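You operate a simulated robot arm through the tools that you are given. There is no shell and no other tool. Be economical: measure what you need, move in short steps, check, and stop when the job is done.

The job below is to be done with a simulated two-armed robot. You get a single attempt, and the scene is never put back.

JOB
Put the brown wax block from the low shelf of the wax bench on top of the steel grid on the steel work table. Pick up the jar five with one hand, pass it to the other hand and put it on the box bench. Push the drawer seals shut. Fetch the tall jar from the bench by the socket board and stand it on the spot marked for washing. Open the drawer of the box bench. The order is free. Set down upright: jar five, tall jar.

The check looks at the end state, three seconds after you hand in, the way a careful person would. Anything else that was tipped, shoved, dropped, spilled or broken makes it a failure. Lids that push on must go on centred and level and be pressed home; caps that screw on are set level and turned clockwise until they are tight.

ROBOT AND FRAMES
Two 7-joint arms with two-finger parallel grippers on one trunk, on a base that drives. Base frame: it is fixed to the floor where the robot stands at the start and does not move with it; the origin is under the middle of the robot, x ahead of it, y to its left, z up. Readings come in mm, degrees, newtons and seconds.
The left shoulder is at the start at [20, 113, 1016], the right one opposite. With the tool pointing down near the work surface each hand reaches from about 100 to 440 mm from the robot's upright axis, wherever it stands, measured 20 degrees to its own side. Places, roughly: box bench [-500, 5500, 800]; brown wax block [500, 0, 500]; drawer of the box bench [-300, 5300, 700]; drawer seals [-7200, 1100, 700]; jar five [-3000, 5500, 1000]; spot marked for washing (20x34 cm) [-5860, 1520, 860]; steel grid (49x23x4 cm) [-700, 1000, 900]; tall jar [-7500, 1000, 1000]. Payload 1.57 kg a hand.
Tool frame (each hand has its own): the origin (TCP) lies between the finger pads and is the grasp point; the fingertips stand 30 mm ahead of it; z points along the fingers, y is the line along which they close. Largest opening 80 mm; finger width 17, thickness 12; the body of the gripper, 40 by 82 mm, starts 80 mm behind the TCP.
Orientation is that of the tool frame in the base frame, as a unit quaternion [x, y, z, w]. With the fingers straight down and closing along the base's y, the tool's x points along the base's -x, its y along +y and its z along -z.

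CONTROLS
- The arms move only by the tool apply_moves. It takes "left_motion", "right_motion" or both (then of equal length, played together; a hand with none holds still); each is a list of rows, each an object of numbers (a shift or turn left out is 0, a gripper value left out holds the last): "tx", "ty", "tz": the shift along the base's x, y, z in units of 20 mm (1.0 is 20 mm); "wx", "wy", "wz": the turn, a rotation vector about the base's x, y, z in units of 8 degrees (1.0 is 8 degrees); "fingers": the opening, from 0 (shut) to 1 (fully open). In form: [{"tx": .., "ty": .., "tz": .., "wx": .., "wy": .., "wz": .., "fingers": ..}, ...]. A call has 1 to 12 rows; each row shifts and turns the commanded pose from where the row before left it. A call with a number of a shift or a turn outside -1 to 1 is refused whole. Rows are played at 5 a second. More than 50 mm and 8.6 degrees between two rows, or a gripper value outside its range, and nothing of the call is played. A pose out of reach is approached as far as the arm can. The call stops where the force on the tool passes 40 N (or 10 N more than at its start, if that is more) or the arm is blocked; 0.2 s more then pass. The fingers move at their own pace (about 45 mm/s each) and stop on an object; they squeeze with about 29 N. The grip force told is the motor's: it shows also when the fingers shut on nothing. Time passes only in rows, and 0.2 s behind the last, so rows that do not move let the fingers close. It gives the time, the measured TCP pose, the force on the tool (base axes), the opening and the grip force at its end, in the units of the frame above (readings bear some noise), with the torque about the TCP (base axes, N m) and any sound that the robot's microphone picked up.
- Cameras (640 x 400 px; columns grow to the right, rows downward): "scene" is now at [95.2, 2, 1134.1]; the picture's right is [0.04, -1.00, 0.00], its down [-0.63, -0.02, -0.78] and it looks along [0.78, 0.03, -0.63] (base axes); focal length 220 px, centre (320, 200). "left" rides on the left gripper at [72, 7, -122] in its tool frame; the picture's right is [-0.09, 1.00, 0.00], its down [-0.84, -0.08, -0.54] and it looks along [-0.54, -0.05, 0.84] (tool axes); focal length 238 px, centre (320, 200). "right" rides on the right gripper at [72, -7, -122] in its tool frame; the picture's right is [0.09, 1.00, 0.00], its down [-0.84, 0.08, -0.54] and it looks along [-0.54, 0.05, 0.84] (tool axes); focal length 238 px, centre (320, 200). There is no depth. A picture from a camera that has moved, and an enlarged one, comes with that camera's place and axes in the base frame and with its lens.
- grab_frame(camera): a new picture of that camera. The clock stands still meanwhile.
- move_column(by): slides the trunk up (or, below 0, down) by that many mm; the arms and the scene camera ride with it, the base frame stays. It gives what a move gives, with no picture.
- drive_base(legs): drives the robot by 1 to 6 legs, each [ahead, left, turn to the left] in mm, mm and degrees, along the robot's own axes; the way and the turn of a leg run together, so that a leg with both is an arc; at most 1500 mm and 180 degrees a leg. The arms and the cameras ride along, it lands a little off, and it stops where it bumps. It gives what a move gives.
- turn_head(pan, tilt): turns the head with the scene camera to pan (to the left, within 80 degrees either way) and tilt (down, from -29 to 69), counted from straight ahead of the robot. It gives what a move gives.
- close_up(camera, box): a new picture of the part [left, top, right, bottom] of that camera's present view, enlarged. The clock stands still meanwhile.
- finish_job(): hands the job in; it is judged then, once.

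Work in short steps. Places have to be worked out from the pictures, the camera data and where the tool is seen: move nearer, look again, correct. Check each grasp and each placing, and mend what went wrong. You have 165 turns and 130 pictures in all, those below and enlarged ones among them. Open the grippers and draw the arms clear of the work before you hand the job in, unless the task says otherwise; then end with one line.

The tools are called after "Emit:" as a command line: name --argument value ..., lists and objects as JSON in quotes. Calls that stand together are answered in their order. apply_moves: Moves the arms, as the interface text tells. Its arguments: {"type":"object","properties":{"left_motion":{"type":"array","items":{"type":"object","properties":{"tx":{"type":"number"},"ty":{"type":"number"},"tz":{"type":"number"},"wx":{"type":"number"},"wy":{"type":"number"},"wz":{"type":"number"},"fingers":{"type":"number"}}}},"right_motion":{"type":"array","items":{"type":"object","properties":{"tx":{"type":"number"},"ty":{"type":"number"},"tz":{"type":"number"},"wx":{"type":"number"},"wy":{"type":"number"},"wz":{"type":"number"},"fingers":{"type":"number"}}}}},"required":[]} The other tools are called the same way: move_column (by) slides the trunk up or down; drive_base (legs) drives the base; turn_head (pan, tilt) turns the head that bears the scene camera; grab_frame (camera) takes a picture; close_up (camera, box) takes an enlarged picture of a part of a camera's view; finish_job () hands the job in.

At the start:

```text
t: 0.0
left_tool_pos: [324.2, 98.7, 1000.2]
left_tcp_rot: [0.0, 1.0, -0.001, 0.0]
left_ft_force: [-0.4, -0.4, -0.4]
left_moment: [-0.02, 0.01, 0.0]
left_width: 80.3
left_gripper_force: 0.0
right_tool_pos: [290.6, -173.2, 597.6]
right_tcp_rot: [0.0, 1.0, 0.0, 0.0]
right_ft_force: [-0.4, 0.3, -0.1]
right_moment: [-0.01, 0.02, 0.0]
right_width: 80.2
right_gripper_force: 0.0
trunk travel left (down, up): [-69.0, 501.0]
robot x, y, heading: [1.8, -2.1, -0.1]
head pan, tilt: [2.1, 38.9]
```

scene: 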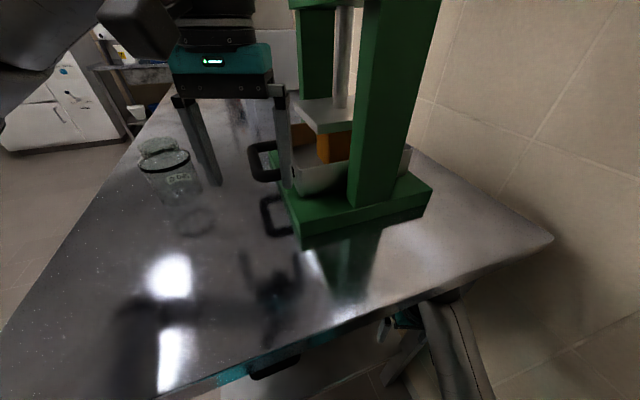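
right: 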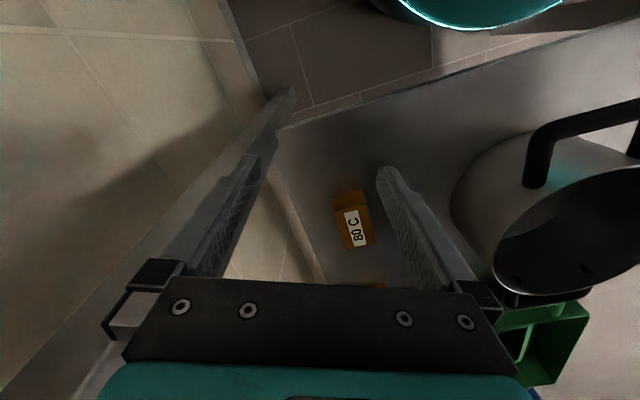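
left: 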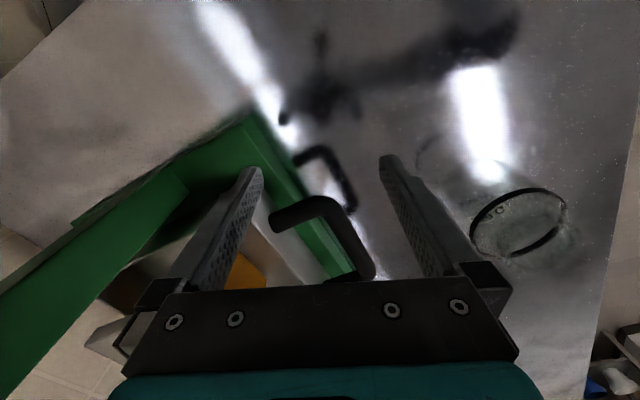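

The right camera sees a brown block on the low shelf with a label. I take an enlarged look before moving.

Emit:
close_up --camera "right" --box '[240, 80, 480, 300]'

Emit:
turn_head --pan -10 --tilt 65

Emit:
grab_frame --camera "scene"

```text
1.82 times, centred on (360, 190) of right
camera zoom: at [219.0, -179.6, 720.2], right [-0.09, 1.0, 0.0], down [0.84, 0.08, 0.54], along [0.54, 0.05, -0.84], focal length 433 px, centre (247, 218)
```

zoom: 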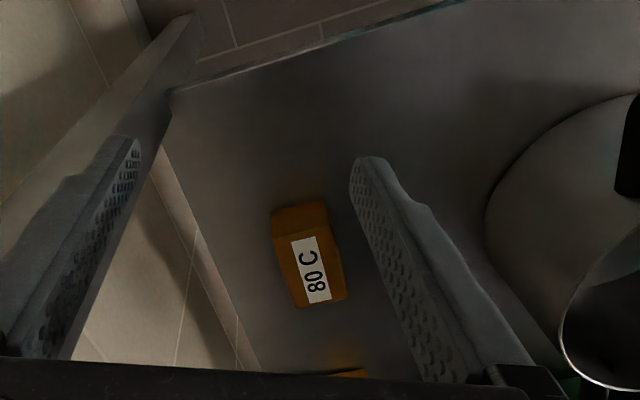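

```text
t: 0.9
left_tool_pos: [323.8, 97.7, 999.7]
left_tcp_rot: [0.0, 1.0, -0.001, 0.001]
left_ft_force: [-0.9, -0.7, -0.3]
left_moment: [0.0, 0.01, -0.01]
left_width: 79.9
left_gripper_force: 0.0
right_tool_pos: [292.4, -173.5, 598.0]
right_tcp_rot: [0.0, 1.0, 0.0, 0.001]
right_ft_force: [-0.4, -1.0, -0.6]
right_moment: [0.0, -0.01, 0.03]
right_width: 80.2
right_gripper_force: 0.0
trunk travel left (down, up): [-69.0, 501.0]
robot x, y, heading: [4.4, 5.2, 0.0]
head pan, tilt: [-10.0, 65.0]
```

```text
125 pictures are left
camera scene: at [69.4, -11.7, 1100.3], right [-0.17, -0.98, 0.0], down [-0.89, 0.16, -0.42], along [0.42, -0.07, -0.91], focal length 220 px, centre (320, 200)
```

scene: 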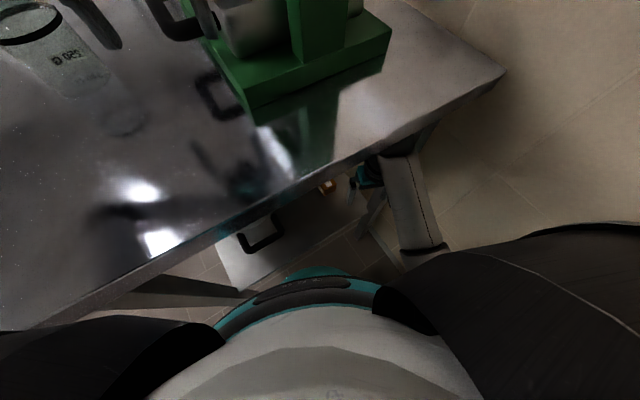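

A second brown item seems to sit farther in. I shift the right hand left and a little forward to triangulate the block.

Emit:
apply_moves --right_motion '[{"ty": 0.9}, {"ty": 0.9}, {"tx": 0.8}, {"tx": 0.7}]'

Emit:
grab_frame --camera "right"

```text
t: 1.9
left_tool_pos: [325.1, 98.3, 999.8]
left_tcp_rot: [0.0, 1.0, -0.001, 0.001]
left_ft_force: [0.3, -0.8, 1.1]
left_moment: [0.04, -0.01, 0.0]
left_width: 80.0
left_gripper_force: 0.0
right_tool_pos: [321.9, -136.6, 597.9]
right_tcp_rot: [0.0, 1.0, 0.0, 0.0]
right_ft_force: [0.5, -0.5, 0.1]
right_moment: [0.01, 0.0, -0.03]
right_width: 80.0
right_gripper_force: 0.2
trunk travel left (down, up): [-69.0, 501.0]
robot x, y, heading: [0.4, 0.5, 0.2]
head pan, tilt: [-10.0, 65.0]
```

```text
124 pictures are left
camera right: at [249.2, -143.5, 720.0], right [-0.09, 1.0, 0.0], down [0.84, 0.08, 0.54], along [0.54, 0.05, -0.84], focal length 238 px, centre (320, 200)
```

right: 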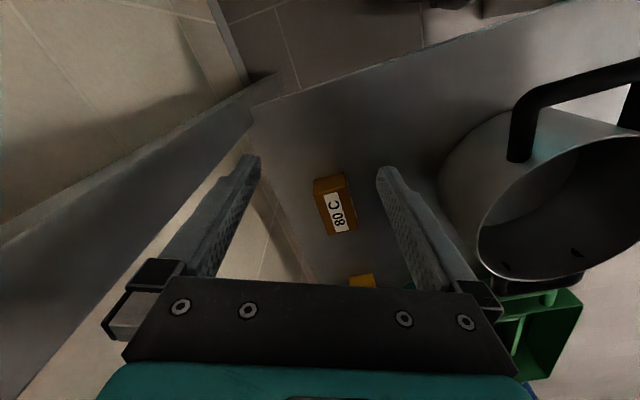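

Triangulating the label gives the block near [470, -94], top at about z 408: farther and lower than I can reach now. I raise and retract the left hand, then lower the trunk.

Emit:
apply_moves --left_motion '[{"tz": 1}, {"tz": 1}, {"tz": 1}, {"tz": 1}, {"tx": -1}, {"tx": -1}, {"tx": -1}, {"tx": -1}]'

Emit:
move_column --by -66

Emit:
grab_frame --camera "right"

Emit:
grab_frame --camera "scene"

```text
t: 3.7
left_tool_pos: [244.8, 99.7, 1079.5]
left_tcp_rot: [0.0, 1.0, 0.0, 0.0]
left_ft_force: [-0.1, 0.1, -0.2]
left_moment: [0.02, 0.01, 0.01]
left_width: 79.9
left_gripper_force: 0.0
right_tool_pos: [322.1, -137.1, 597.5]
right_tcp_rot: [0.0, 1.0, 0.0, -0.001]
right_ft_force: [0.9, 0.3, 0.5]
right_moment: [0.01, 0.01, -0.02]
right_width: 80.0
right_gripper_force: 0.0
trunk travel left (down, up): [-69.0, 501.0]
robot x, y, heading: [-0.9, -1.9, -0.5]
head pan, tilt: [-10.0, 65.0]
```

```text
t: 4.8
left_tool_pos: [244.9, 100.6, 1015.6]
left_tcp_rot: [0.001, 1.0, -0.001, 0.0]
left_ft_force: [0.6, 0.1, -0.1]
left_moment: [0.0, -0.03, -0.03]
left_width: 79.6
left_gripper_force: 0.1
right_tool_pos: [321.9, -136.7, 531.1]
right_tcp_rot: [-0.001, 1.0, 0.0, 0.0]
right_ft_force: [-0.2, -0.5, 0.1]
right_moment: [0.01, 0.04, 0.02]
right_width: 79.8
right_gripper_force: 0.2
trunk travel left (down, up): [-3.0, 567.0]
robot x, y, heading: [4.4, 3.7, -0.2]
head pan, tilt: [-10.0, 65.0]
```

```text
123 pictures are left
camera right: at [248.9, -143.5, 654.1], right [-0.09, 1.0, 0.0], down [0.84, 0.08, 0.54], along [0.54, 0.05, -0.84], focal length 238 px, centre (320, 200)
```

right: 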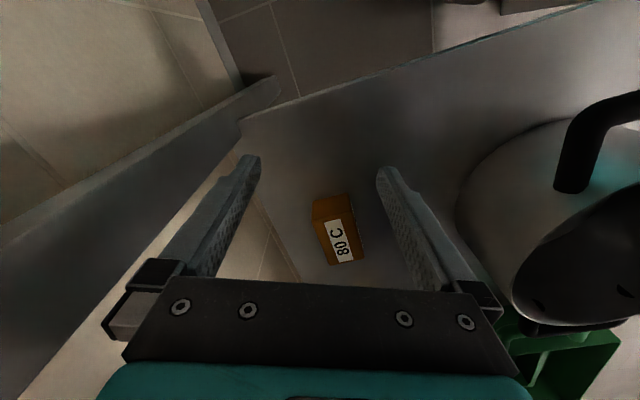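

```text
122 pictures are left
camera scene: at [69.3, -11.7, 1034.2], right [-0.17, -0.98, 0.0], down [-0.89, 0.16, -0.42], along [0.42, -0.07, -0.91], focal length 220 px, centre (320, 200)
```

scene: 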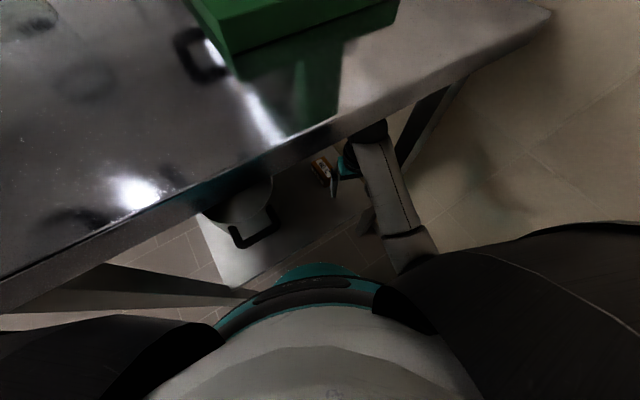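

The block now fixes at centre about [462, -93], top z 417, bottom about 380, about 80 x 40 mm, turned by 16°. I move the right hand above it with that yaw.

Emit:
apply_moves --right_motion '[{"tx": 0.9, "ty": 0.3, "wz": 0.3, "tz": -0.3}, {"tx": 0.9, "ty": 0.3, "wz": 0.3, "tz": -0.3}, {"tx": 0.9, "ty": 0.3, "wz": 0.3, "tz": -0.3}, {"tx": 0.9, "ty": 0.3, "wz": 0.3, "tz": -0.3}, {"tx": 0.9, "ty": 0.3, "wz": 0.3, "tz": -0.3}, {"tx": 0.9, "ty": 0.3, "wz": 0.3, "tz": -0.3}, {"tx": 0.9, "ty": 0.3, "wz": 0.2, "tz": -0.3}, {"tx": 0.5, "ty": 0.1}]'

Emit:
grab_frame --camera "right"

```text
t: 6.5
left_tool_pos: [245.2, 99.9, 1013.9]
left_tcp_rot: [0.001, 1.0, -0.001, 0.0]
left_ft_force: [-0.3, -0.4, -0.8]
left_moment: [-0.01, 0.02, 0.04]
left_width: 79.8
left_gripper_force: 0.0
right_tool_pos: [455.9, -93.7, 488.2]
right_tcp_rot: [-0.139, 0.99, -0.001, 0.0]
right_ft_force: [0.2, -0.3, 1.0]
right_moment: [0.01, 0.02, 0.01]
right_width: 80.0
right_gripper_force: 0.0
trunk travel left (down, up): [-3.0, 567.0]
robot x, y, heading: [-2.3, -0.6, 0.1]
head pan, tilt: [-10.0, 65.0]
```

```text
121 pictures are left
camera right: at [389.0, -119.3, 611.0], right [-0.36, 0.93, 0.0], down [0.78, 0.31, 0.54], along [0.5, 0.2, -0.84], focal length 238 px, centre (320, 200)
```

right: 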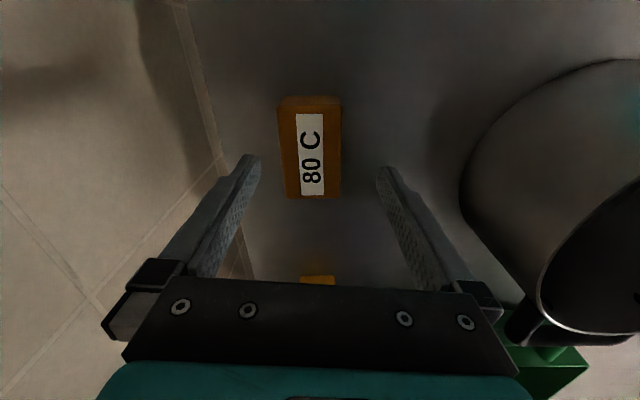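

The hand reached and is aligned with the block; the label computes to [464, -97]. I descend to z 416 and close.

Emit:
apply_moves --right_motion '[{"tx": 0.3, "ty": -0.1, "tz": -0.9}, {"tz": -0.9}, {"tz": -0.9}, {"tz": -0.8}, {}, {"fingers": 0}, {}, {}, {}, {}]'

Emit:
grab_frame --camera "right"

```text
t: 8.8
left_tool_pos: [244.8, 99.4, 1013.5]
left_tcp_rot: [0.0, 1.0, 0.0, 0.0]
left_ft_force: [0.3, 0.1, 0.1]
left_moment: [-0.03, -0.01, 0.02]
left_width: 80.1
left_gripper_force: 0.0
right_tool_pos: [464.6, -95.0, 420.7]
right_tcp_rot: [-0.139, 0.99, 0.001, -0.001]
right_ft_force: [0.5, 0.3, -0.7]
right_moment: [0.01, -0.09, 0.02]
right_width: 55.9
right_gripper_force: 28.7
trunk travel left (down, up): [-3.0, 567.0]
robot x, y, heading: [1.0, 1.1, 0.2]
head pan, tilt: [-10.0, 65.0]
```

```text
120 pictures are left
camera right: at [396.2, -121.6, 542.7], right [-0.36, 0.93, 0.0], down [0.78, 0.3, 0.54], along [0.51, 0.2, -0.84], focal length 238 px, centre (320, 200)
```

right: 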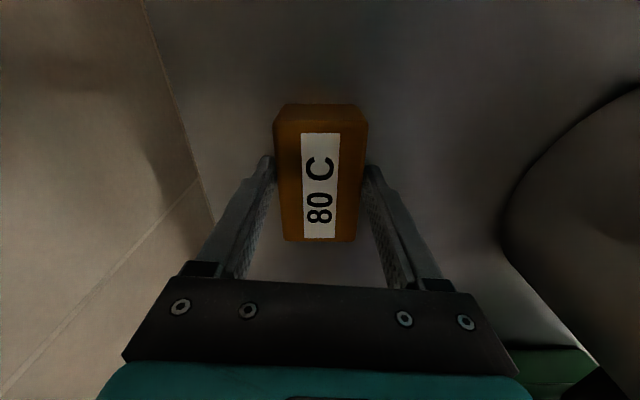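

The grip is firm at 56 mm. I lift 90 mm and check the hold.

Emit:
apply_moves --right_motion '[{"tz": 0.5}, {"tz": 1}, {"tz": 1}, {"tz": 1}, {"tz": 1}]'

Emit:
grab_frame --camera "right"

```text
t: 9.9
left_tool_pos: [244.7, 100.0, 1015.3]
left_tcp_rot: [0.0, 1.0, -0.001, 0.0]
left_ft_force: [0.6, 0.5, 0.5]
left_moment: [-0.03, -0.01, -0.01]
left_width: 80.0
left_gripper_force: 0.1
right_tool_pos: [464.5, -96.5, 508.9]
right_tcp_rot: [-0.14, 0.99, 0.0, -0.002]
right_ft_force: [-0.2, 0.1, 0.9]
right_moment: [-0.02, -0.03, 0.04]
right_width: 0.1
right_gripper_force: 21.6
trunk travel left (down, up): [-3.0, 567.0]
robot x, y, heading: [-0.5, -0.9, 0.0]
head pan, tilt: [-10.0, 65.0]
```

```text
119 pictures are left
camera right: at [396.2, -122.5, 631.7], right [-0.36, 0.93, 0.0], down [0.78, 0.3, 0.54], along [0.5, 0.2, -0.84], focal length 238 px, centre (320, 200)
```

right: 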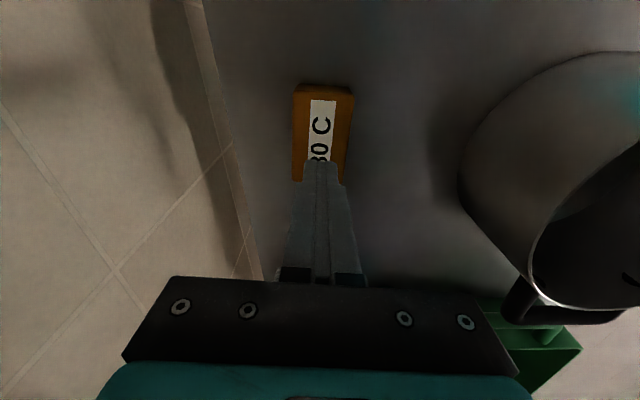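

The fingers only caught the top edge and slid off; the block top is nearer z 400, width about 57. I open and look again.

Emit:
apply_moves --right_motion '[{"fingers": 1}, {}, {}, {}, {}]'

Emit:
grab_frame --camera "right"

```text
t: 11.2
left_tool_pos: [243.6, 100.4, 1014.6]
left_tcp_rot: [0.0, 1.0, -0.001, -0.001]
left_ft_force: [-0.3, -0.1, -0.4]
left_moment: [0.03, -0.02, -0.01]
left_width: 79.8
left_gripper_force: 0.1
right_tool_pos: [465.1, -95.4, 507.1]
right_tcp_rot: [-0.139, 0.99, 0.0, 0.0]
right_ft_force: [-0.5, 0.7, -1.0]
right_moment: [0.02, -0.02, -0.02]
right_width: 80.0
right_gripper_force: 0.1
trunk travel left (down, up): [-3.0, 567.0]
robot x, y, heading: [1.1, -2.4, -0.1]
head pan, tilt: [-10.0, 65.0]
```

```text
118 pictures are left
camera right: at [396.4, -122.4, 631.5], right [-0.36, 0.93, 0.0], down [0.78, 0.31, 0.54], along [0.51, 0.2, -0.84], focal length 238 px, centre (320, 200)
```

right: 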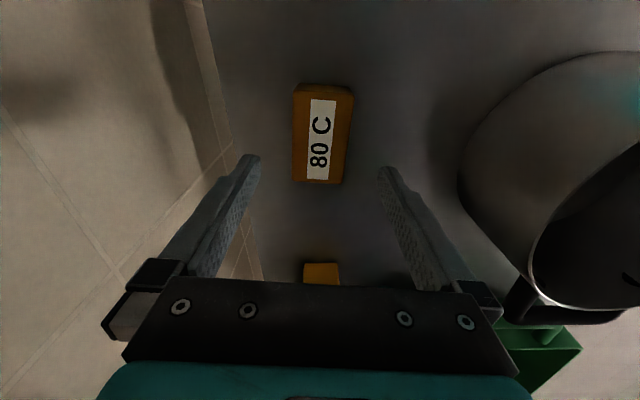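

From the 56 mm width the block centre is [469, -94], top z 402, bottom about z 351, yaw ~4° less. I descend to TCP z 388 and close.

Emit:
apply_moves --right_motion '[{"tx": 0.2, "wz": -0.5, "tz": -1}, {"tz": -1}, {"tz": -1}, {"tz": -1}, {"tz": -1}, {"tz": -0.9}, {}, {"fingers": 0}, {}, {}, {}]'

Emit:
grab_frame --camera "right"

```text
t: 13.6
left_tool_pos: [243.5, 99.7, 1014.5]
left_tcp_rot: [0.001, 1.0, 0.0, 0.0]
left_ft_force: [0.3, 0.8, 0.7]
left_moment: [0.0, 0.01, -0.02]
left_width: 80.2
left_gripper_force: 0.0
right_tool_pos: [460.0, -96.7, 398.3]
right_tcp_rot: [-0.105, 0.994, 0.0, 0.0]
right_ft_force: [0.6, 0.0, 0.4]
right_moment: [0.07, -0.12, 0.04]
right_width: 56.2
right_gripper_force: 28.9
right hand out of reach, approached as far as the arm can: row 6
trunk travel left (down, up): [-3.0, 567.0]
robot x, y, heading: [0.8, -6.0, -0.2]
head pan, tilt: [-10.0, 65.0]
```

```text
117 pictures are left
camera right: at [390.4, -118.5, 520.9], right [-0.3, 0.95, 0.0], down [0.8, 0.25, 0.54], along [0.52, 0.16, -0.84], focal length 238 px, centre (320, 200)
```

right: 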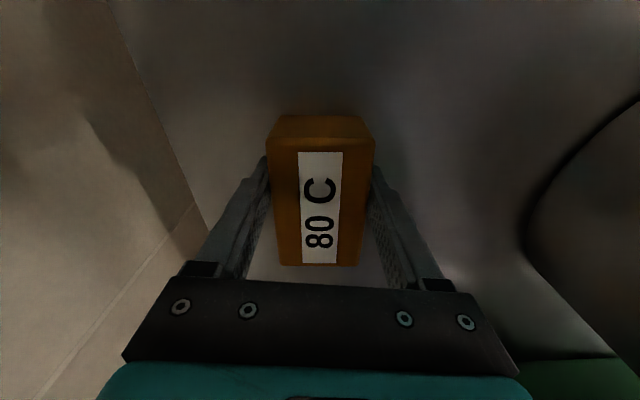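

The reach ran out at z 398, but the tips are now about 34 mm down the block sides. I lift gently and check.

Emit:
apply_moves --right_motion '[{"tz": 0.4}, {"tz": 0.4}, {"tz": 0.6}, {"tz": 0.8}, {"tz": 0.8}, {"tz": 0.8}]'

Emit:
grab_frame --camera "right"

```text
t: 15.2
left_tool_pos: [243.2, 99.3, 1014.5]
left_tcp_rot: [0.0, 1.0, 0.0, -0.002]
left_ft_force: [0.6, 0.7, 0.3]
left_moment: [-0.01, -0.03, 0.0]
left_width: 80.2
left_gripper_force: 0.0
right_tool_pos: [454.3, -91.7, 418.5]
right_tcp_rot: [-0.103, 0.994, 0.004, -0.039]
right_ft_force: [0.1, -0.6, -2.2]
right_moment: [-0.06, 0.02, 0.0]
right_width: 56.2
right_gripper_force: 29.0
right hand out of reach, approached as far as the arm can: row 1, 2, 3, 4, 5, 6
trunk travel left (down, up): [-3.0, 567.0]
robot x, y, heading: [-5.0, 1.7, 0.1]
head pan, tilt: [-10.0, 65.0]
stopped in row 6 (right hand): the arm was blocked; the commanded pose is now the measured one
```

```text
116 pictures are left
camera right: at [394.4, -113.9, 545.5], right [-0.29, 0.96, 0.02], down [0.84, 0.25, 0.48], along [0.45, 0.16, -0.88], focal length 238 px, centre (320, 200)
```

right: 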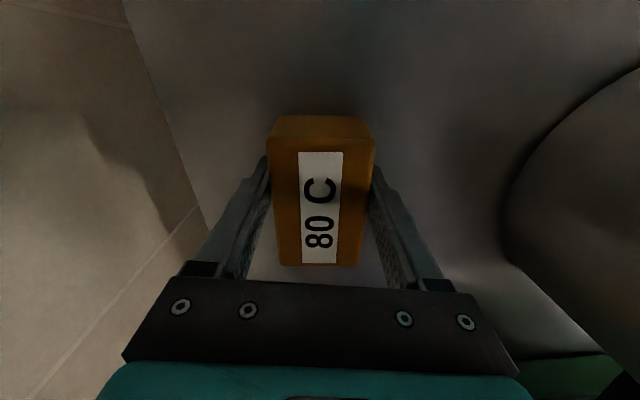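

The block is held and lifted about 20 mm; the arm is at a reach limit. I draw the hand back toward the robot and up a little.

Emit:
apply_moves --right_motion '[{"tx": -0.6, "tz": 0.3}, {"tx": -0.6, "tz": 0.4}, {"tx": -0.6, "tz": 0.5}, {"tx": -0.6, "tz": 0.5}]'

```text
t: 16.1
left_tool_pos: [244.7, 97.8, 1014.4]
left_tcp_rot: [0.0, 1.0, 0.0, 0.0]
left_ft_force: [-0.7, 0.6, -0.3]
left_moment: [0.01, -0.01, -0.03]
left_width: 80.0
left_gripper_force: 0.1
right_tool_pos: [457.2, -92.3, 419.1]
right_tcp_rot: [-0.104, 0.994, 0.005, -0.035]
right_ft_force: [0.2, -0.1, -1.5]
right_moment: [-0.02, 0.02, 0.01]
right_width: 56.0
right_gripper_force: 28.9
right hand out of reach, approached as far as the arm can: row 1, 2, 3, 4
trunk travel left (down, up): [-3.0, 567.0]
robot x, y, heading: [-1.3, -2.2, 0.0]
head pan, tilt: [-10.0, 65.0]
```

The arm did not follow. I look at it from the scene camera before trying another way.

Emit:
turn_head --pan -35 --tilt 60

Emit:
grab_frame --camera "scene"

```text
t: 17.0
left_tool_pos: [244.6, 98.1, 1014.7]
left_tcp_rot: [0.0, 1.0, 0.0, 0.0]
left_ft_force: [-0.2, -0.5, -0.8]
left_moment: [0.0, 0.01, -0.04]
left_width: 80.1
left_gripper_force: 0.0
right_tool_pos: [457.4, -91.9, 418.7]
right_tcp_rot: [-0.104, 0.994, 0.004, -0.035]
right_ft_force: [-0.1, -0.2, -3.0]
right_moment: [-0.05, 0.02, 0.0]
right_width: 55.7
right_gripper_force: 29.1
trunk travel left (down, up): [-3.0, 567.0]
robot x, y, heading: [-0.5, 1.7, -0.1]
head pan, tilt: [-35.0, 60.0]
```

```text
115 pictures are left
camera scene: at [64.3, -40.7, 1039.5], right [-0.57, -0.82, 0.0], down [-0.71, 0.5, -0.5], along [0.41, -0.29, -0.87], focal length 220 px, centre (320, 200)
```

scene: 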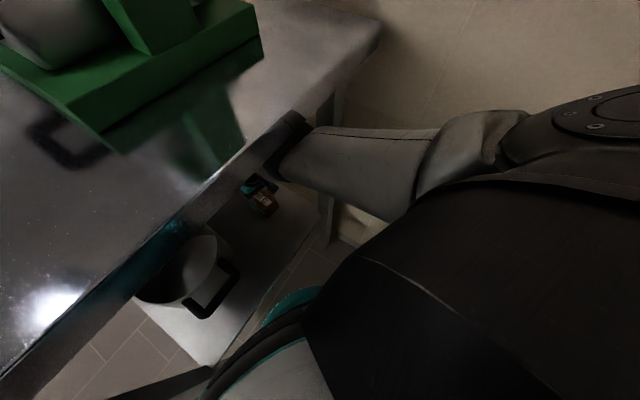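

The forearm threads under the table edge; backing the base straight away draws the block out along -x, clear of the pot. I drive back a little first.

Emit:
drive_base --legs '[[-60, 0, 0]]'

Emit:
apply_moves --right_motion '[{"tz": 0.3}, {"tz": 0.4}, {"tz": 0.5}, {"tz": 0.5}]'

Emit:
grab_frame --camera "right"

```text
t: 18.0
left_tool_pos: [184.3, 100.7, 1014.3]
left_tcp_rot: [0.0, 1.0, 0.0, 0.0]
left_ft_force: [0.0, 0.7, 0.4]
left_moment: [0.03, -0.03, 0.02]
left_width: 80.0
left_gripper_force: 0.0
right_tool_pos: [399.8, -90.3, 423.1]
right_tcp_rot: [-0.105, 0.994, 0.002, -0.032]
right_ft_force: [-0.4, 0.3, -1.2]
right_moment: [-0.02, 0.06, -0.01]
right_width: 56.1
right_gripper_force: 28.9
trunk travel left (down, up): [-3.0, 567.0]
robot x, y, heading: [-58.8, -2.1, 0.3]
head pan, tilt: [-35.0, 60.0]
```

```text
t: 19.0
left_tool_pos: [185.1, 99.4, 1014.8]
left_tcp_rot: [-0.001, 1.0, -0.001, -0.001]
left_ft_force: [0.1, 0.2, -0.4]
left_moment: [0.02, 0.02, 0.01]
left_width: 80.2
left_gripper_force: 0.0
right_tool_pos: [414.0, -86.8, 446.5]
right_tcp_rot: [-0.105, 0.994, 0.003, -0.034]
right_ft_force: [-0.4, 0.1, -3.0]
right_moment: [0.02, 0.06, -0.02]
right_width: 55.8
right_gripper_force: 28.7
right hand out of reach, approached as far as the arm can: row 2, 3, 4
trunk travel left (down, up): [-3.0, 567.0]
robot x, y, heading: [-59.0, -0.6, -0.0]
head pan, tilt: [-35.0, 60.0]
```

```text
114 pictures are left
camera right: at [354.0, -109.0, 573.9], right [-0.3, 0.95, 0.02], down [0.84, 0.25, 0.49], along [0.46, 0.16, -0.87], focal length 238 px, centre (320, 200)
```

right: 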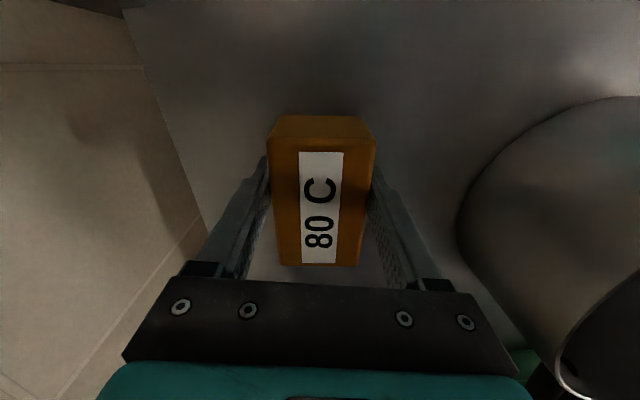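

The block is up at z 446 and secure. I back away 250 mm to bring the hand out from under the table.

Emit:
drive_base --legs '[[-250, 0, 0]]'

Emit:
turn_head --pan 80 --tilt 25

Emit:
grab_frame --camera "scene"

```text
t: 20.8
left_tool_pos: [-64.8, 99.2, 1013.6]
left_tcp_rot: [0.001, 1.0, -0.002, 0.0]
left_ft_force: [-0.1, -0.6, 0.2]
left_moment: [0.01, 0.0, 0.01]
left_width: 80.2
left_gripper_force: 0.1
right_tool_pos: [167.0, -87.2, 447.5]
right_tcp_rot: [-0.104, 0.994, 0.003, -0.033]
right_ft_force: [-0.5, 0.2, -1.7]
right_moment: [-0.04, 0.05, -0.02]
right_width: 55.8
right_gripper_force: 29.4
trunk travel left (down, up): [-3.0, 567.0]
robot x, y, heading: [-307.0, 0.1, -0.1]
head pan, tilt: [-35.0, 60.0]
```

```text
t: 22.8
left_tool_pos: [-63.7, 99.1, 1013.5]
left_tcp_rot: [0.001, 1.0, -0.001, 0.0]
left_ft_force: [-0.3, -0.8, 0.3]
left_moment: [0.03, -0.01, -0.02]
left_width: 80.1
left_gripper_force: 0.0
right_tool_pos: [165.9, -89.0, 446.2]
right_tcp_rot: [-0.104, 0.994, 0.003, -0.033]
right_ft_force: [-0.3, -0.4, -1.8]
right_moment: [-0.01, 0.0, 0.04]
right_width: 55.7
right_gripper_force: 29.2
trunk travel left (down, up): [-3.0, 567.0]
robot x, y, heading: [-311.5, 3.4, -0.1]
head pan, tilt: [80.0, 25.0]
```

```text
113 pictures are left
camera scene: at [-282.5, 89.5, 1089.8], right [0.98, -0.18, 0.0], down [-0.07, -0.42, -0.91], along [0.16, 0.89, -0.42], focal length 220 px, centre (320, 200)
```

scene: 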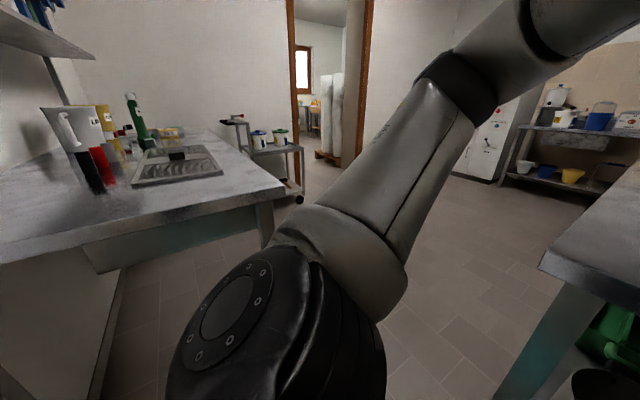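

I can see the steel table with the grid to the left. I enlarge it to see what lies on the grid, and raise the trunk for the carry.

Emit:
close_up --camera "scene" --box '[30, 80, 310, 220]'

Emit:
move_column --by 250

Emit:
apply_moves --right_motion '[{"tz": 1, "tx": -0.3}, {"tz": 1, "tx": -0.3}, {"tz": 1, "tx": -0.3}, {"tz": 1, "tx": -0.3}, {"tz": 1}, {"tz": 1}, {"tz": 1}, {"tz": 1}, {"tz": 1}, {"tz": 1}, {"tz": 1}, {"tz": 1}]'

```text
2.29 times, centred on (170, 150) of scene
camera zoom: at [-282.5, 89.5, 1089.8], right [0.98, -0.18, 0.0], down [-0.07, -0.42, -0.91], along [0.16, 0.89, -0.42], focal length 502 px, centre (663, 314)
```

zoom: 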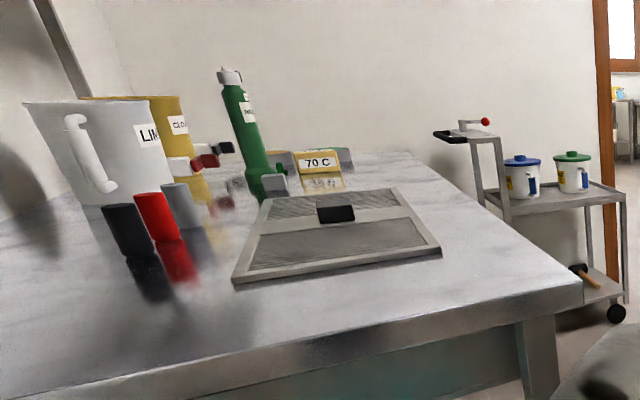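

```text
t: 25.4
left_tool_pos: [-63.5, 100.2, 1263.2]
left_tcp_rot: [0.001, 1.0, 0.0, 0.001]
left_ft_force: [-1.0, -0.2, 0.1]
left_moment: [0.01, -0.03, 0.0]
left_width: 80.2
left_gripper_force: 0.1
right_tool_pos: [167.2, -89.0, 696.5]
right_tcp_rot: [-0.104, 0.994, 0.003, -0.033]
right_ft_force: [-0.2, -0.2, -2.4]
right_moment: [-0.04, 0.02, -0.04]
right_width: 55.8
right_gripper_force: 28.8
trunk travel left (down, up): [-253.0, 317.0]
robot x, y, heading: [-308.5, 1.2, -0.4]
head pan, tilt: [80.0, 25.0]
```

```text
t: 27.0
left_tool_pos: [-71.1, 99.4, 1267.4]
left_tcp_rot: [0.002, 1.0, -0.002, 0.004]
left_ft_force: [0.3, 0.9, 0.6]
left_moment: [-0.05, 0.01, 0.02]
left_width: 80.0
left_gripper_force: 0.0
right_tool_pos: [138.6, -90.7, 730.5]
right_tcp_rot: [-0.092, 0.988, 0.004, -0.122]
right_ft_force: [0.3, -0.4, -2.0]
right_moment: [0.0, -0.02, 0.01]
right_width: 55.8
right_gripper_force: 28.9
right hand out of reach, approached as far as the arm can: row 1, 2, 3, 4, 5, 6, 7, 8
trunk travel left (down, up): [-253.0, 317.0]
robot x, y, heading: [-304.2, 0.5, -0.2]
head pan, tilt: [80.0, 25.0]
stopped in row 8 (right hand): the arm was blocked; the commanded pose is now the measured one
```

The arm blocked again, so I look at it before going on.

Emit:
turn_head --pan -25 --tilt 55

Emit:
grab_frame --camera "scene"

Emit:
grab_frame --camera "right"

```text
t: 28.8
left_tool_pos: [-70.8, 95.9, 1266.2]
left_tcp_rot: [0.001, 1.0, 0.001, 0.003]
left_ft_force: [-0.1, 0.3, 0.3]
left_moment: [0.05, 0.0, 0.02]
left_width: 79.9
left_gripper_force: 0.1
right_tool_pos: [138.1, -90.1, 730.2]
right_tcp_rot: [-0.094, 0.988, 0.006, -0.12]
right_ft_force: [0.0, -0.2, -2.6]
right_moment: [-0.01, 0.01, 0.01]
right_width: 55.5
right_gripper_force: 28.8
trunk travel left (down, up): [-253.0, 317.0]
robot x, y, heading: [-308.3, 0.3, -0.2]
head pan, tilt: [-25.0, 55.0]
```

```text
111 pictures are left
camera scene: at [-241.1, -35.3, 1296.2], right [-0.42, -0.91, -0.01], down [-0.74, 0.35, -0.58], along [0.52, -0.24, -0.82], focal length 220 px, centre (320, 200)
```

scene: 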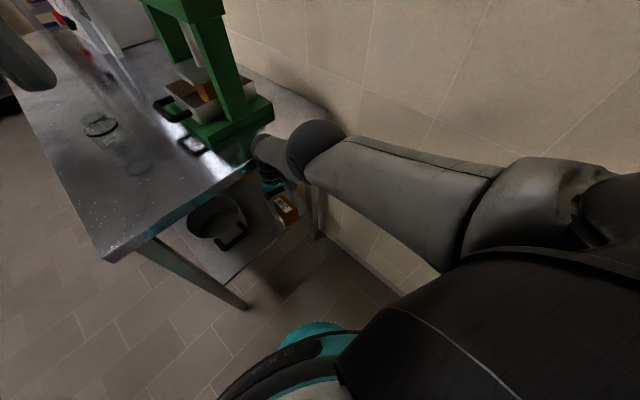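

```text
110 pictures are left
camera right: at [99.8, -107.8, 866.4], right [-0.27, 0.96, 0.06], down [0.91, 0.24, 0.33], along [0.31, 0.14, -0.94], focal length 238 px, centre (320, 200)
```

right: 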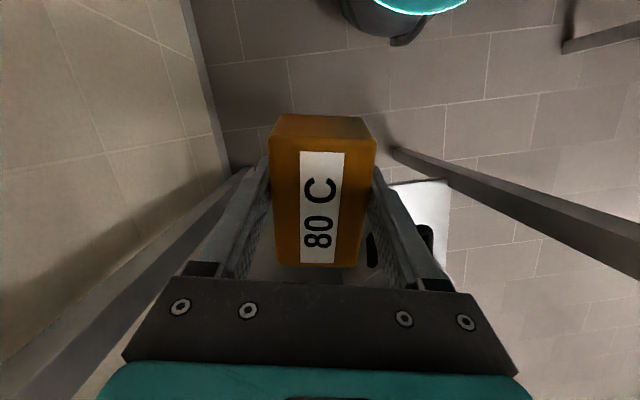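

Nothing but the table edge is near the hand; I back off another 150 mm and then try straightening the hand and lifting in short steps.

Emit:
drive_base --legs '[[-150, 0, 0]]'

Emit:
apply_moves --right_motion '[{"ty": -1}, {"ty": -1, "tx": -0.5}, {"ty": -1, "tx": -0.5}, {"ty": -0.5, "tx": -1}]'

```text
t: 30.2
left_tool_pos: [-215.0, 98.9, 1265.3]
left_tcp_rot: [0.003, 1.0, -0.001, 0.0]
left_ft_force: [-1.4, 0.6, 0.2]
left_moment: [0.02, -0.02, -0.04]
left_width: 80.1
left_gripper_force: 0.1
right_tool_pos: [-8.7, -86.6, 728.7]
right_tcp_rot: [-0.094, 0.988, 0.006, -0.122]
right_ft_force: [-0.1, 0.4, -2.0]
right_moment: [0.0, -0.01, 0.0]
right_width: 55.4
right_gripper_force: 28.5
trunk travel left (down, up): [-253.0, 317.0]
robot x, y, heading: [-458.0, 3.9, -0.2]
head pan, tilt: [-25.0, 55.0]
```

```text
t: 31.2
left_tool_pos: [-214.2, 99.0, 1263.4]
left_tcp_rot: [0.003, 1.0, -0.001, -0.001]
left_ft_force: [-0.2, 0.9, -0.1]
left_moment: [-0.01, 0.03, 0.02]
left_width: 80.1
left_gripper_force: 0.1
right_tool_pos: [-10.7, -154.7, 707.8]
right_tcp_rot: [-0.095, 0.988, 0.006, -0.124]
right_ft_force: [-1.2, 0.5, -2.4]
right_moment: [-0.01, 0.05, -0.01]
right_width: 55.8
right_gripper_force: 29.4
right hand out of reach, approached as far as the arm can: row 1, 2, 3, 4
trunk travel left (down, up): [-253.0, 317.0]
robot x, y, heading: [-461.0, 1.7, -0.3]
head pan, tilt: [-25.0, 55.0]
```

The hand sits at the outer limit of its reach (450 mm ahead). I pull it in toward the robot and undo the tilt.

Emit:
apply_moves --right_motion '[{"tx": -1}, {"tx": -1}, {"tx": -1}, {"tx": -1}, {"tx": -1}, {"tx": -1}, {"tx": -1}, {"tx": -1}]'

```text
t: 33.0
left_tool_pos: [-215.2, 99.7, 1263.8]
left_tcp_rot: [0.003, 1.0, -0.001, 0.0]
left_ft_force: [-0.9, -0.6, 0.1]
left_moment: [0.0, 0.03, 0.0]
left_width: 80.1
left_gripper_force: 0.1
right_tool_pos: [-67.0, -146.5, 630.7]
right_tcp_rot: [-0.093, 0.988, 0.006, -0.124]
right_ft_force: [0.2, -0.5, -2.4]
right_moment: [0.02, 0.0, 0.01]
right_width: 55.2
right_gripper_force: 28.8
right hand out of reach, approached as far as the arm can: row 1, 2, 3, 4, 5, 6, 7, 8
trunk travel left (down, up): [-253.0, 317.0]
robot x, y, heading: [-458.9, -0.7, -0.2]
head pan, tilt: [-25.0, 55.0]
```

The hand follows only partly; I command it to the pose relative to the shoulder that was reachable at the start (hand untilted, higher).

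Emit:
apply_moves --right_motion '[{"tz": 1, "wy": -0.4}, {"tz": 1, "wy": -0.4}, {"tz": 1, "wy": -0.4, "ty": -0.5}, {"tz": 1, "wy": -0.4, "ty": -0.5}, {"wy": -0.15}, {}, {}, {}]'

Emit:
grab_frame --camera "scene"

```text
t: 34.8
left_tool_pos: [-214.2, 98.5, 1265.1]
left_tcp_rot: [0.002, 1.0, 0.0, -0.001]
left_ft_force: [0.0, 0.2, 0.2]
left_moment: [0.01, 0.01, 0.04]
left_width: 80.1
left_gripper_force: 0.0
right_tool_pos: [6.5, -161.5, 652.8]
right_tcp_rot: [-0.095, 0.995, -0.005, -0.002]
right_ft_force: [-0.3, -0.7, -2.1]
right_moment: [-0.04, 0.0, 0.03]
right_width: 55.4
right_gripper_force: 29.2
right hand out of reach, approached as far as the arm can: row 1, 2, 3, 4, 5
trunk travel left (down, up): [-253.0, 317.0]
robot x, y, heading: [-460.5, -2.1, -0.1]
head pan, tilt: [-25.0, 55.0]
```

```text
109 pictures are left
camera scene: at [-384.2, -31.8, 1295.8], right [-0.43, -0.9, 0.0], down [-0.74, 0.35, -0.57], along [0.52, -0.24, -0.82], focal length 220 px, centre (320, 200)
```

scene: 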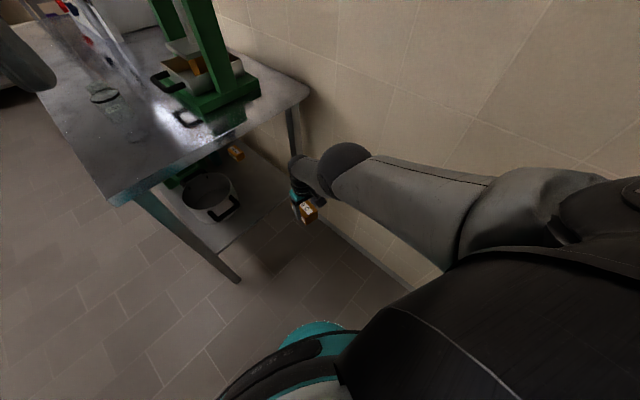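

The arm is stretched straight at the elbow, a singular pose. I command the hand well inward and up with some sideways turn to make the elbow bend.

Emit:
apply_moves --right_motion '[{"tz": 1, "wz": -1}, {"tz": 1, "wz": -1}, {"tz": 1, "wz": -1}, {"tz": 1, "tx": -1}, {"tz": 1, "tx": -1}, {"tz": 1, "tx": -1}, {}, {}, {}]'

```text
t: 36.8
left_tool_pos: [-214.0, 98.5, 1263.9]
left_tcp_rot: [0.003, 1.0, -0.001, 0.0]
left_ft_force: [-0.2, -0.2, 0.6]
left_moment: [0.02, 0.0, 0.04]
left_width: 80.2
left_gripper_force: 0.0
right_tool_pos: [44.4, -155.8, 709.9]
right_tcp_rot: [0.115, 0.993, -0.005, -0.004]
right_ft_force: [0.9, -0.7, -1.6]
right_moment: [0.05, -0.01, 0.01]
right_width: 55.1
right_gripper_force: 29.1
right hand out of reach, approached as far as the arm can: row 1, 2, 3, 4, 5, 6
trunk travel left (down, up): [-253.0, 317.0]
robot x, y, heading: [-459.1, 3.7, -0.4]
head pan, tilt: [-25.0, 55.0]
```

The hand only swings around the shoulder. A leftward (tangential) command should make the elbow flex, so I send it left while the target stays inward.

Emit:
apply_moves --right_motion '[{"ty": 1}, {"ty": 1}, {"ty": 1}, {"ty": 1}, {"ty": 1}, {"ty": 1}, {"ty": 1}, {"ty": 1}, {}, {}]'

Emit:
grab_frame --camera "right"

```text
t: 39.0
left_tool_pos: [-213.0, 99.1, 1263.6]
left_tcp_rot: [0.003, 1.0, -0.002, -0.001]
left_ft_force: [-0.2, -0.2, 0.4]
left_moment: [-0.03, 0.0, -0.02]
left_width: 79.9
left_gripper_force: 0.0
right_tool_pos: [20.7, -5.2, 722.2]
right_tcp_rot: [0.115, 0.993, -0.006, -0.002]
right_ft_force: [-0.2, -0.1, -2.1]
right_moment: [0.01, 0.01, 0.04]
right_width: 55.3
right_gripper_force: 28.8
right hand out of reach, approached as far as the arm can: row 3, 5, 6, 7, 8
trunk travel left (down, up): [-253.0, 317.0]
robot x, y, heading: [-460.5, 0.1, -0.2]
head pan, tilt: [-25.0, 55.0]
```

```text
108 pictures are left
camera right: at [-50.8, 6.7, 845.2], right [0.14, 0.99, -0.01], down [0.84, -0.11, 0.54], along [0.53, -0.08, -0.84], focal length 238 px, centre (320, 200)
```

right: 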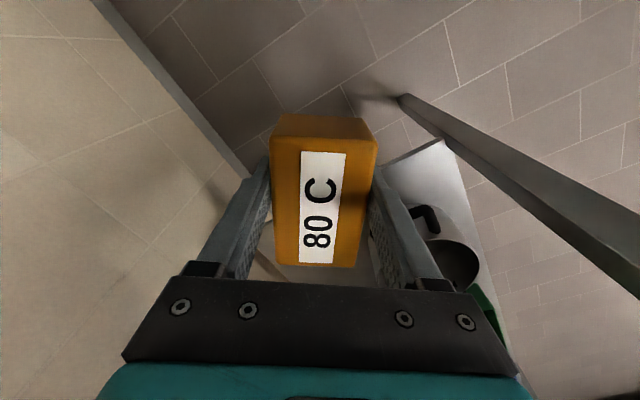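

The commanded pose seems to follow the achieved one, and the leftward move worked. Now I try pulling straight in.

Emit:
apply_moves --right_motion '[{"tx": -1}, {"tx": -1}, {"tx": -1}, {"tx": -1}, {"tx": -1}]'

```text
t: 40.4
left_tool_pos: [-213.3, 99.5, 1264.2]
left_tcp_rot: [0.003, 1.0, -0.001, 0.0]
left_ft_force: [0.6, -0.6, 0.4]
left_moment: [0.02, 0.02, 0.02]
left_width: 80.1
left_gripper_force: 0.1
right_tool_pos: [-69.0, -60.7, 712.6]
right_tcp_rot: [0.132, 0.99, -0.049, 0.009]
right_ft_force: [-0.1, 0.1, -2.6]
right_moment: [0.02, 0.02, -0.01]
right_width: 54.8
right_gripper_force: 28.8
trunk travel left (down, up): [-253.0, 317.0]
robot x, y, heading: [-457.6, -3.5, -0.2]
head pan, tilt: [-25.0, 55.0]
stopped in row 5 (right hand): the arm was blocked; the commanded pose is now the measured one
```

It came in 90 mm. I continue in and up.

Emit:
apply_moves --right_motion '[{"tx": -0.5, "tz": 0.7}, {"tx": -0.5, "tz": 0.7}, {"tx": -0.5, "tz": 0.7}, {"tx": -0.5, "tz": 0.7}, {"tx": -0.5, "tz": 0.7}]'

Emit:
grab_frame --camera "scene"

```text
t: 41.8
left_tool_pos: [-212.9, 98.6, 1264.5]
left_tcp_rot: [0.003, 1.0, -0.001, 0.0]
left_ft_force: [0.4, -0.4, 0.1]
left_moment: [-0.01, -0.03, 0.02]
left_width: 80.0
left_gripper_force: 0.1
right_tool_pos: [-65.2, -85.3, 821.4]
right_tcp_rot: [0.144, 0.984, -0.066, 0.076]
right_ft_force: [-0.2, 0.1, -1.6]
right_moment: [0.02, 0.0, 0.01]
right_width: 55.0
right_gripper_force: 28.9
trunk travel left (down, up): [-253.0, 317.0]
robot x, y, heading: [-463.3, -1.8, -0.4]
head pan, tilt: [-25.0, 55.0]
stopped in row 5 (right hand): the arm was blocked; the commanded pose is now the measured one
```

```text
107 pictures are left
camera scene: at [-384.2, -31.8, 1295.8], right [-0.43, -0.9, 0.0], down [-0.74, 0.35, -0.57], along [0.52, -0.24, -0.82], focal length 220 px, centre (320, 200)
```

scene: 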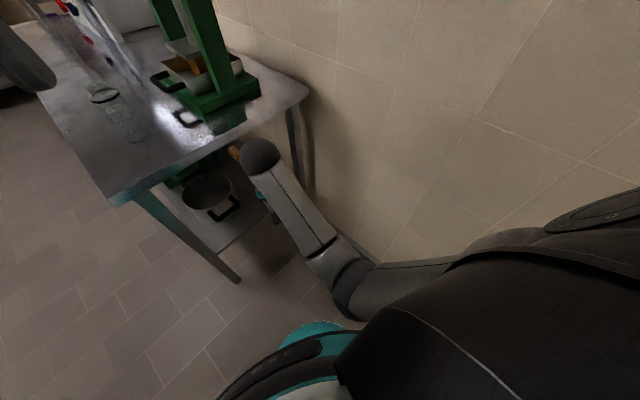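

The elbow is now bent. I continue raising the hand while moving it right to ease the elbow away from the body.

Emit:
apply_moves --right_motion '[{"ty": -0.7, "tz": 0.7}, {"ty": -0.7, "tz": 0.7}, {"ty": -0.7, "tz": 0.7}, {"ty": -0.7, "tz": 0.7}, {"tz": 0.8}, {"tz": 0.8}]'

Emit:
grab_frame --camera "scene"

```text
t: 42.9
left_tool_pos: [-214.9, 98.0, 1262.6]
left_tcp_rot: [0.002, 1.0, 0.0, 0.0]
left_ft_force: [-0.2, 0.0, -0.7]
left_moment: [0.0, -0.03, 0.01]
left_width: 79.9
left_gripper_force: 0.1
right_tool_pos: [-72.2, -212.9, 866.8]
right_tcp_rot: [0.162, 0.973, -0.149, 0.075]
right_ft_force: [-0.7, -0.4, -1.7]
right_moment: [0.03, 0.02, 0.01]
right_width: 54.8
right_gripper_force: 28.5
right hand out of reach, approached as far as the arm can: row 5
trunk travel left (down, up): [-253.0, 317.0]
robot x, y, heading: [-461.4, 0.0, -0.2]
head pan, tilt: [-25.0, 55.0]
stopped in row 5 (right hand): the arm was blocked; the commanded pose is now the measured one
```

```text
106 pictures are left
camera scene: at [-384.2, -31.9, 1295.8], right [-0.43, -0.9, 0.0], down [-0.74, 0.35, -0.57], along [0.52, -0.24, -0.82], focal length 220 px, centre (320, 200)
```

scene: 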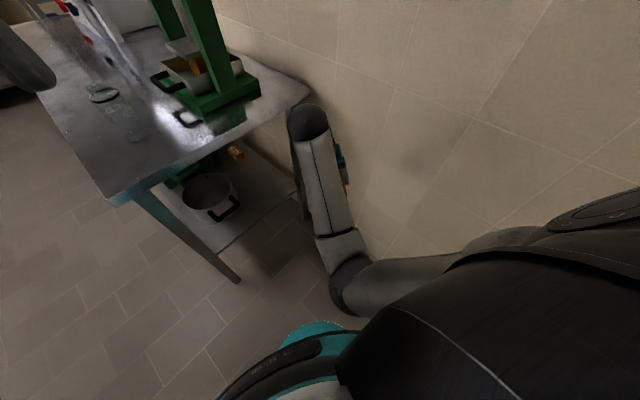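

I now straighten the tilted hand (about +18° about x, +6° about y), moving a little forward.

Emit:
apply_moves --right_motion '[{"wx": 0.5, "wy": 0.2, "tx": 0.3}, {"wx": 0.5, "wy": 0.2, "tx": 0.3}, {"wx": 0.5, "wy": 0.2, "tx": 0.3}, {"wx": 0.5, "wy": 0.15}, {"wx": 0.3}]'

Emit:
apply_moves --right_motion '[{"tz": 1}, {"tz": 1}, {"tz": 1}, {"tz": 1}]'

Emit:
grab_frame --camera "scene"

```text
t: 44.3
left_tool_pos: [-214.3, 99.7, 1263.1]
left_tcp_rot: [0.003, 1.0, 0.0, 0.0]
left_ft_force: [0.3, -0.6, 0.2]
left_moment: [0.02, 0.02, 0.01]
left_width: 79.9
left_gripper_force: 0.0
right_tool_pos: [-60.5, -271.6, 872.2]
right_tcp_rot: [0.194, 0.98, -0.05, 0.004]
right_ft_force: [0.1, 0.5, -2.9]
right_moment: [-0.05, 0.01, -0.01]
right_width: 54.7
right_gripper_force: 28.6
trunk travel left (down, up): [-253.0, 317.0]
robot x, y, heading: [-461.6, -2.8, -0.1]
head pan, tilt: [-25.0, 55.0]
stopped in row 5 (right hand): the arm was blocked; the commanded pose is now the measured one
```

```text
t: 45.3
left_tool_pos: [-214.5, 98.7, 1263.7]
left_tcp_rot: [0.002, 1.0, -0.002, 0.0]
left_ft_force: [0.4, 0.6, -0.1]
left_moment: [-0.01, 0.04, -0.02]
left_width: 80.0
left_gripper_force: 0.1
right_tool_pos: [-52.6, -291.3, 948.3]
right_tcp_rot: [0.202, 0.978, -0.057, 0.008]
right_ft_force: [0.6, 0.1, -2.4]
right_moment: [-0.01, 0.02, -0.02]
right_width: 55.1
right_gripper_force: 28.8
right hand out of reach, approached as far as the arm can: row 3, 4
trunk travel left (down, up): [-253.0, 317.0]
robot x, y, heading: [-455.7, 3.5, -0.2]
head pan, tilt: [-25.0, 55.0]
```

```text
105 pictures are left
camera scene: at [-384.3, -31.4, 1295.8], right [-0.43, -0.9, 0.0], down [-0.74, 0.35, -0.57], along [0.52, -0.25, -0.82], focal length 220 px, centre (320, 200)
```

scene: 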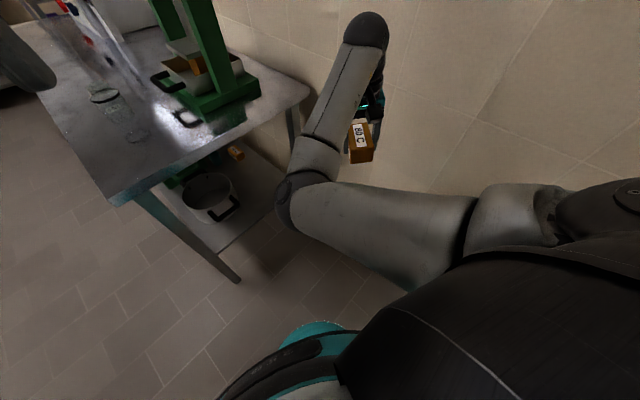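

The arm is free again with the block held at z 948. I raise the trunk 80 mm and turn to face the steel table, whose edge I judge to run at ~20° (heading 110°), stopping short of it.

Emit:
move_column --by 80

Emit:
drive_base --legs '[[0, 0, 110], [200, -23, 0]]'

Emit:
turn_head --pan 0 --tilt 48

Emit:
grab_frame --camera "scene"

```text
t: 46.4
left_tool_pos: [-214.2, 99.1, 1343.6]
left_tcp_rot: [0.003, 1.0, -0.001, 0.0]
left_ft_force: [0.8, 0.1, 0.2]
left_moment: [-0.01, 0.01, 0.03]
left_width: 79.9
left_gripper_force: 0.1
right_tool_pos: [-52.4, -289.5, 1027.7]
right_tcp_rot: [0.202, 0.978, -0.056, 0.009]
right_ft_force: [-0.1, 0.3, -2.6]
right_moment: [-0.01, 0.0, 0.02]
right_width: 54.8
right_gripper_force: 29.0
trunk travel left (down, up): [-333.0, 237.0]
robot x, y, heading: [-459.2, -1.3, -0.1]
head pan, tilt: [-25.0, 55.0]
```

```text
t: 50.7
left_tool_pos: [-575.2, 238.7, 1335.7]
left_tcp_rot: [0.749, -0.663, -0.001, 0.021]
left_ft_force: [-0.5, 0.1, 1.5]
left_moment: [-0.02, -0.02, 0.0]
left_width: 80.0
left_gripper_force: 0.0
right_tool_pos: [-227.7, 460.8, 1026.1]
right_tcp_rot: [-0.613, 0.788, -0.028, 0.045]
right_ft_force: [-0.2, 0.7, -3.3]
right_moment: [-0.04, 0.02, -0.02]
right_width: 54.6
right_gripper_force: 28.9
trunk travel left (down, up): [-333.0, 237.0]
robot x, y, heading: [-455.9, 4.4, 99.0]
head pan, tilt: [-25.0, 55.0]
stopped in leg 1: the robot was blocked; the commanded pose is now the measured one
```

```text
t: 51.6
left_tool_pos: [-576.5, 238.5, 1335.4]
left_tcp_rot: [0.75, -0.661, -0.001, 0.022]
left_ft_force: [-0.7, -0.4, -0.6]
left_moment: [0.02, 0.01, -0.01]
left_width: 79.9
left_gripper_force: 0.0
right_tool_pos: [-229.5, 463.1, 1025.5]
right_tcp_rot: [-0.616, 0.786, -0.029, 0.045]
right_ft_force: [0.7, -0.3, -2.6]
right_moment: [-0.04, 0.0, -0.02]
right_width: 54.7
right_gripper_force: 28.5
trunk travel left (down, up): [-333.0, 237.0]
robot x, y, heading: [-453.9, 4.7, 99.4]
head pan, tilt: [0.0, 48.0]
```

```text
104 pictures are left
camera scene: at [-461.5, 101.6, 1384.1], right [0.99, 0.16, -0.01], down [0.11, -0.74, -0.66], along [-0.11, 0.65, -0.75], focal length 220 px, centre (320, 200)
```

scene: 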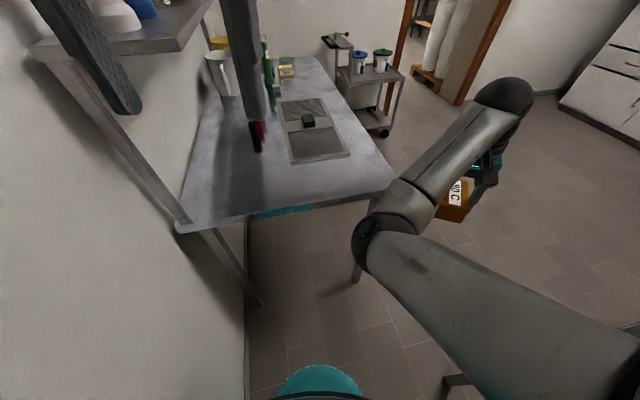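

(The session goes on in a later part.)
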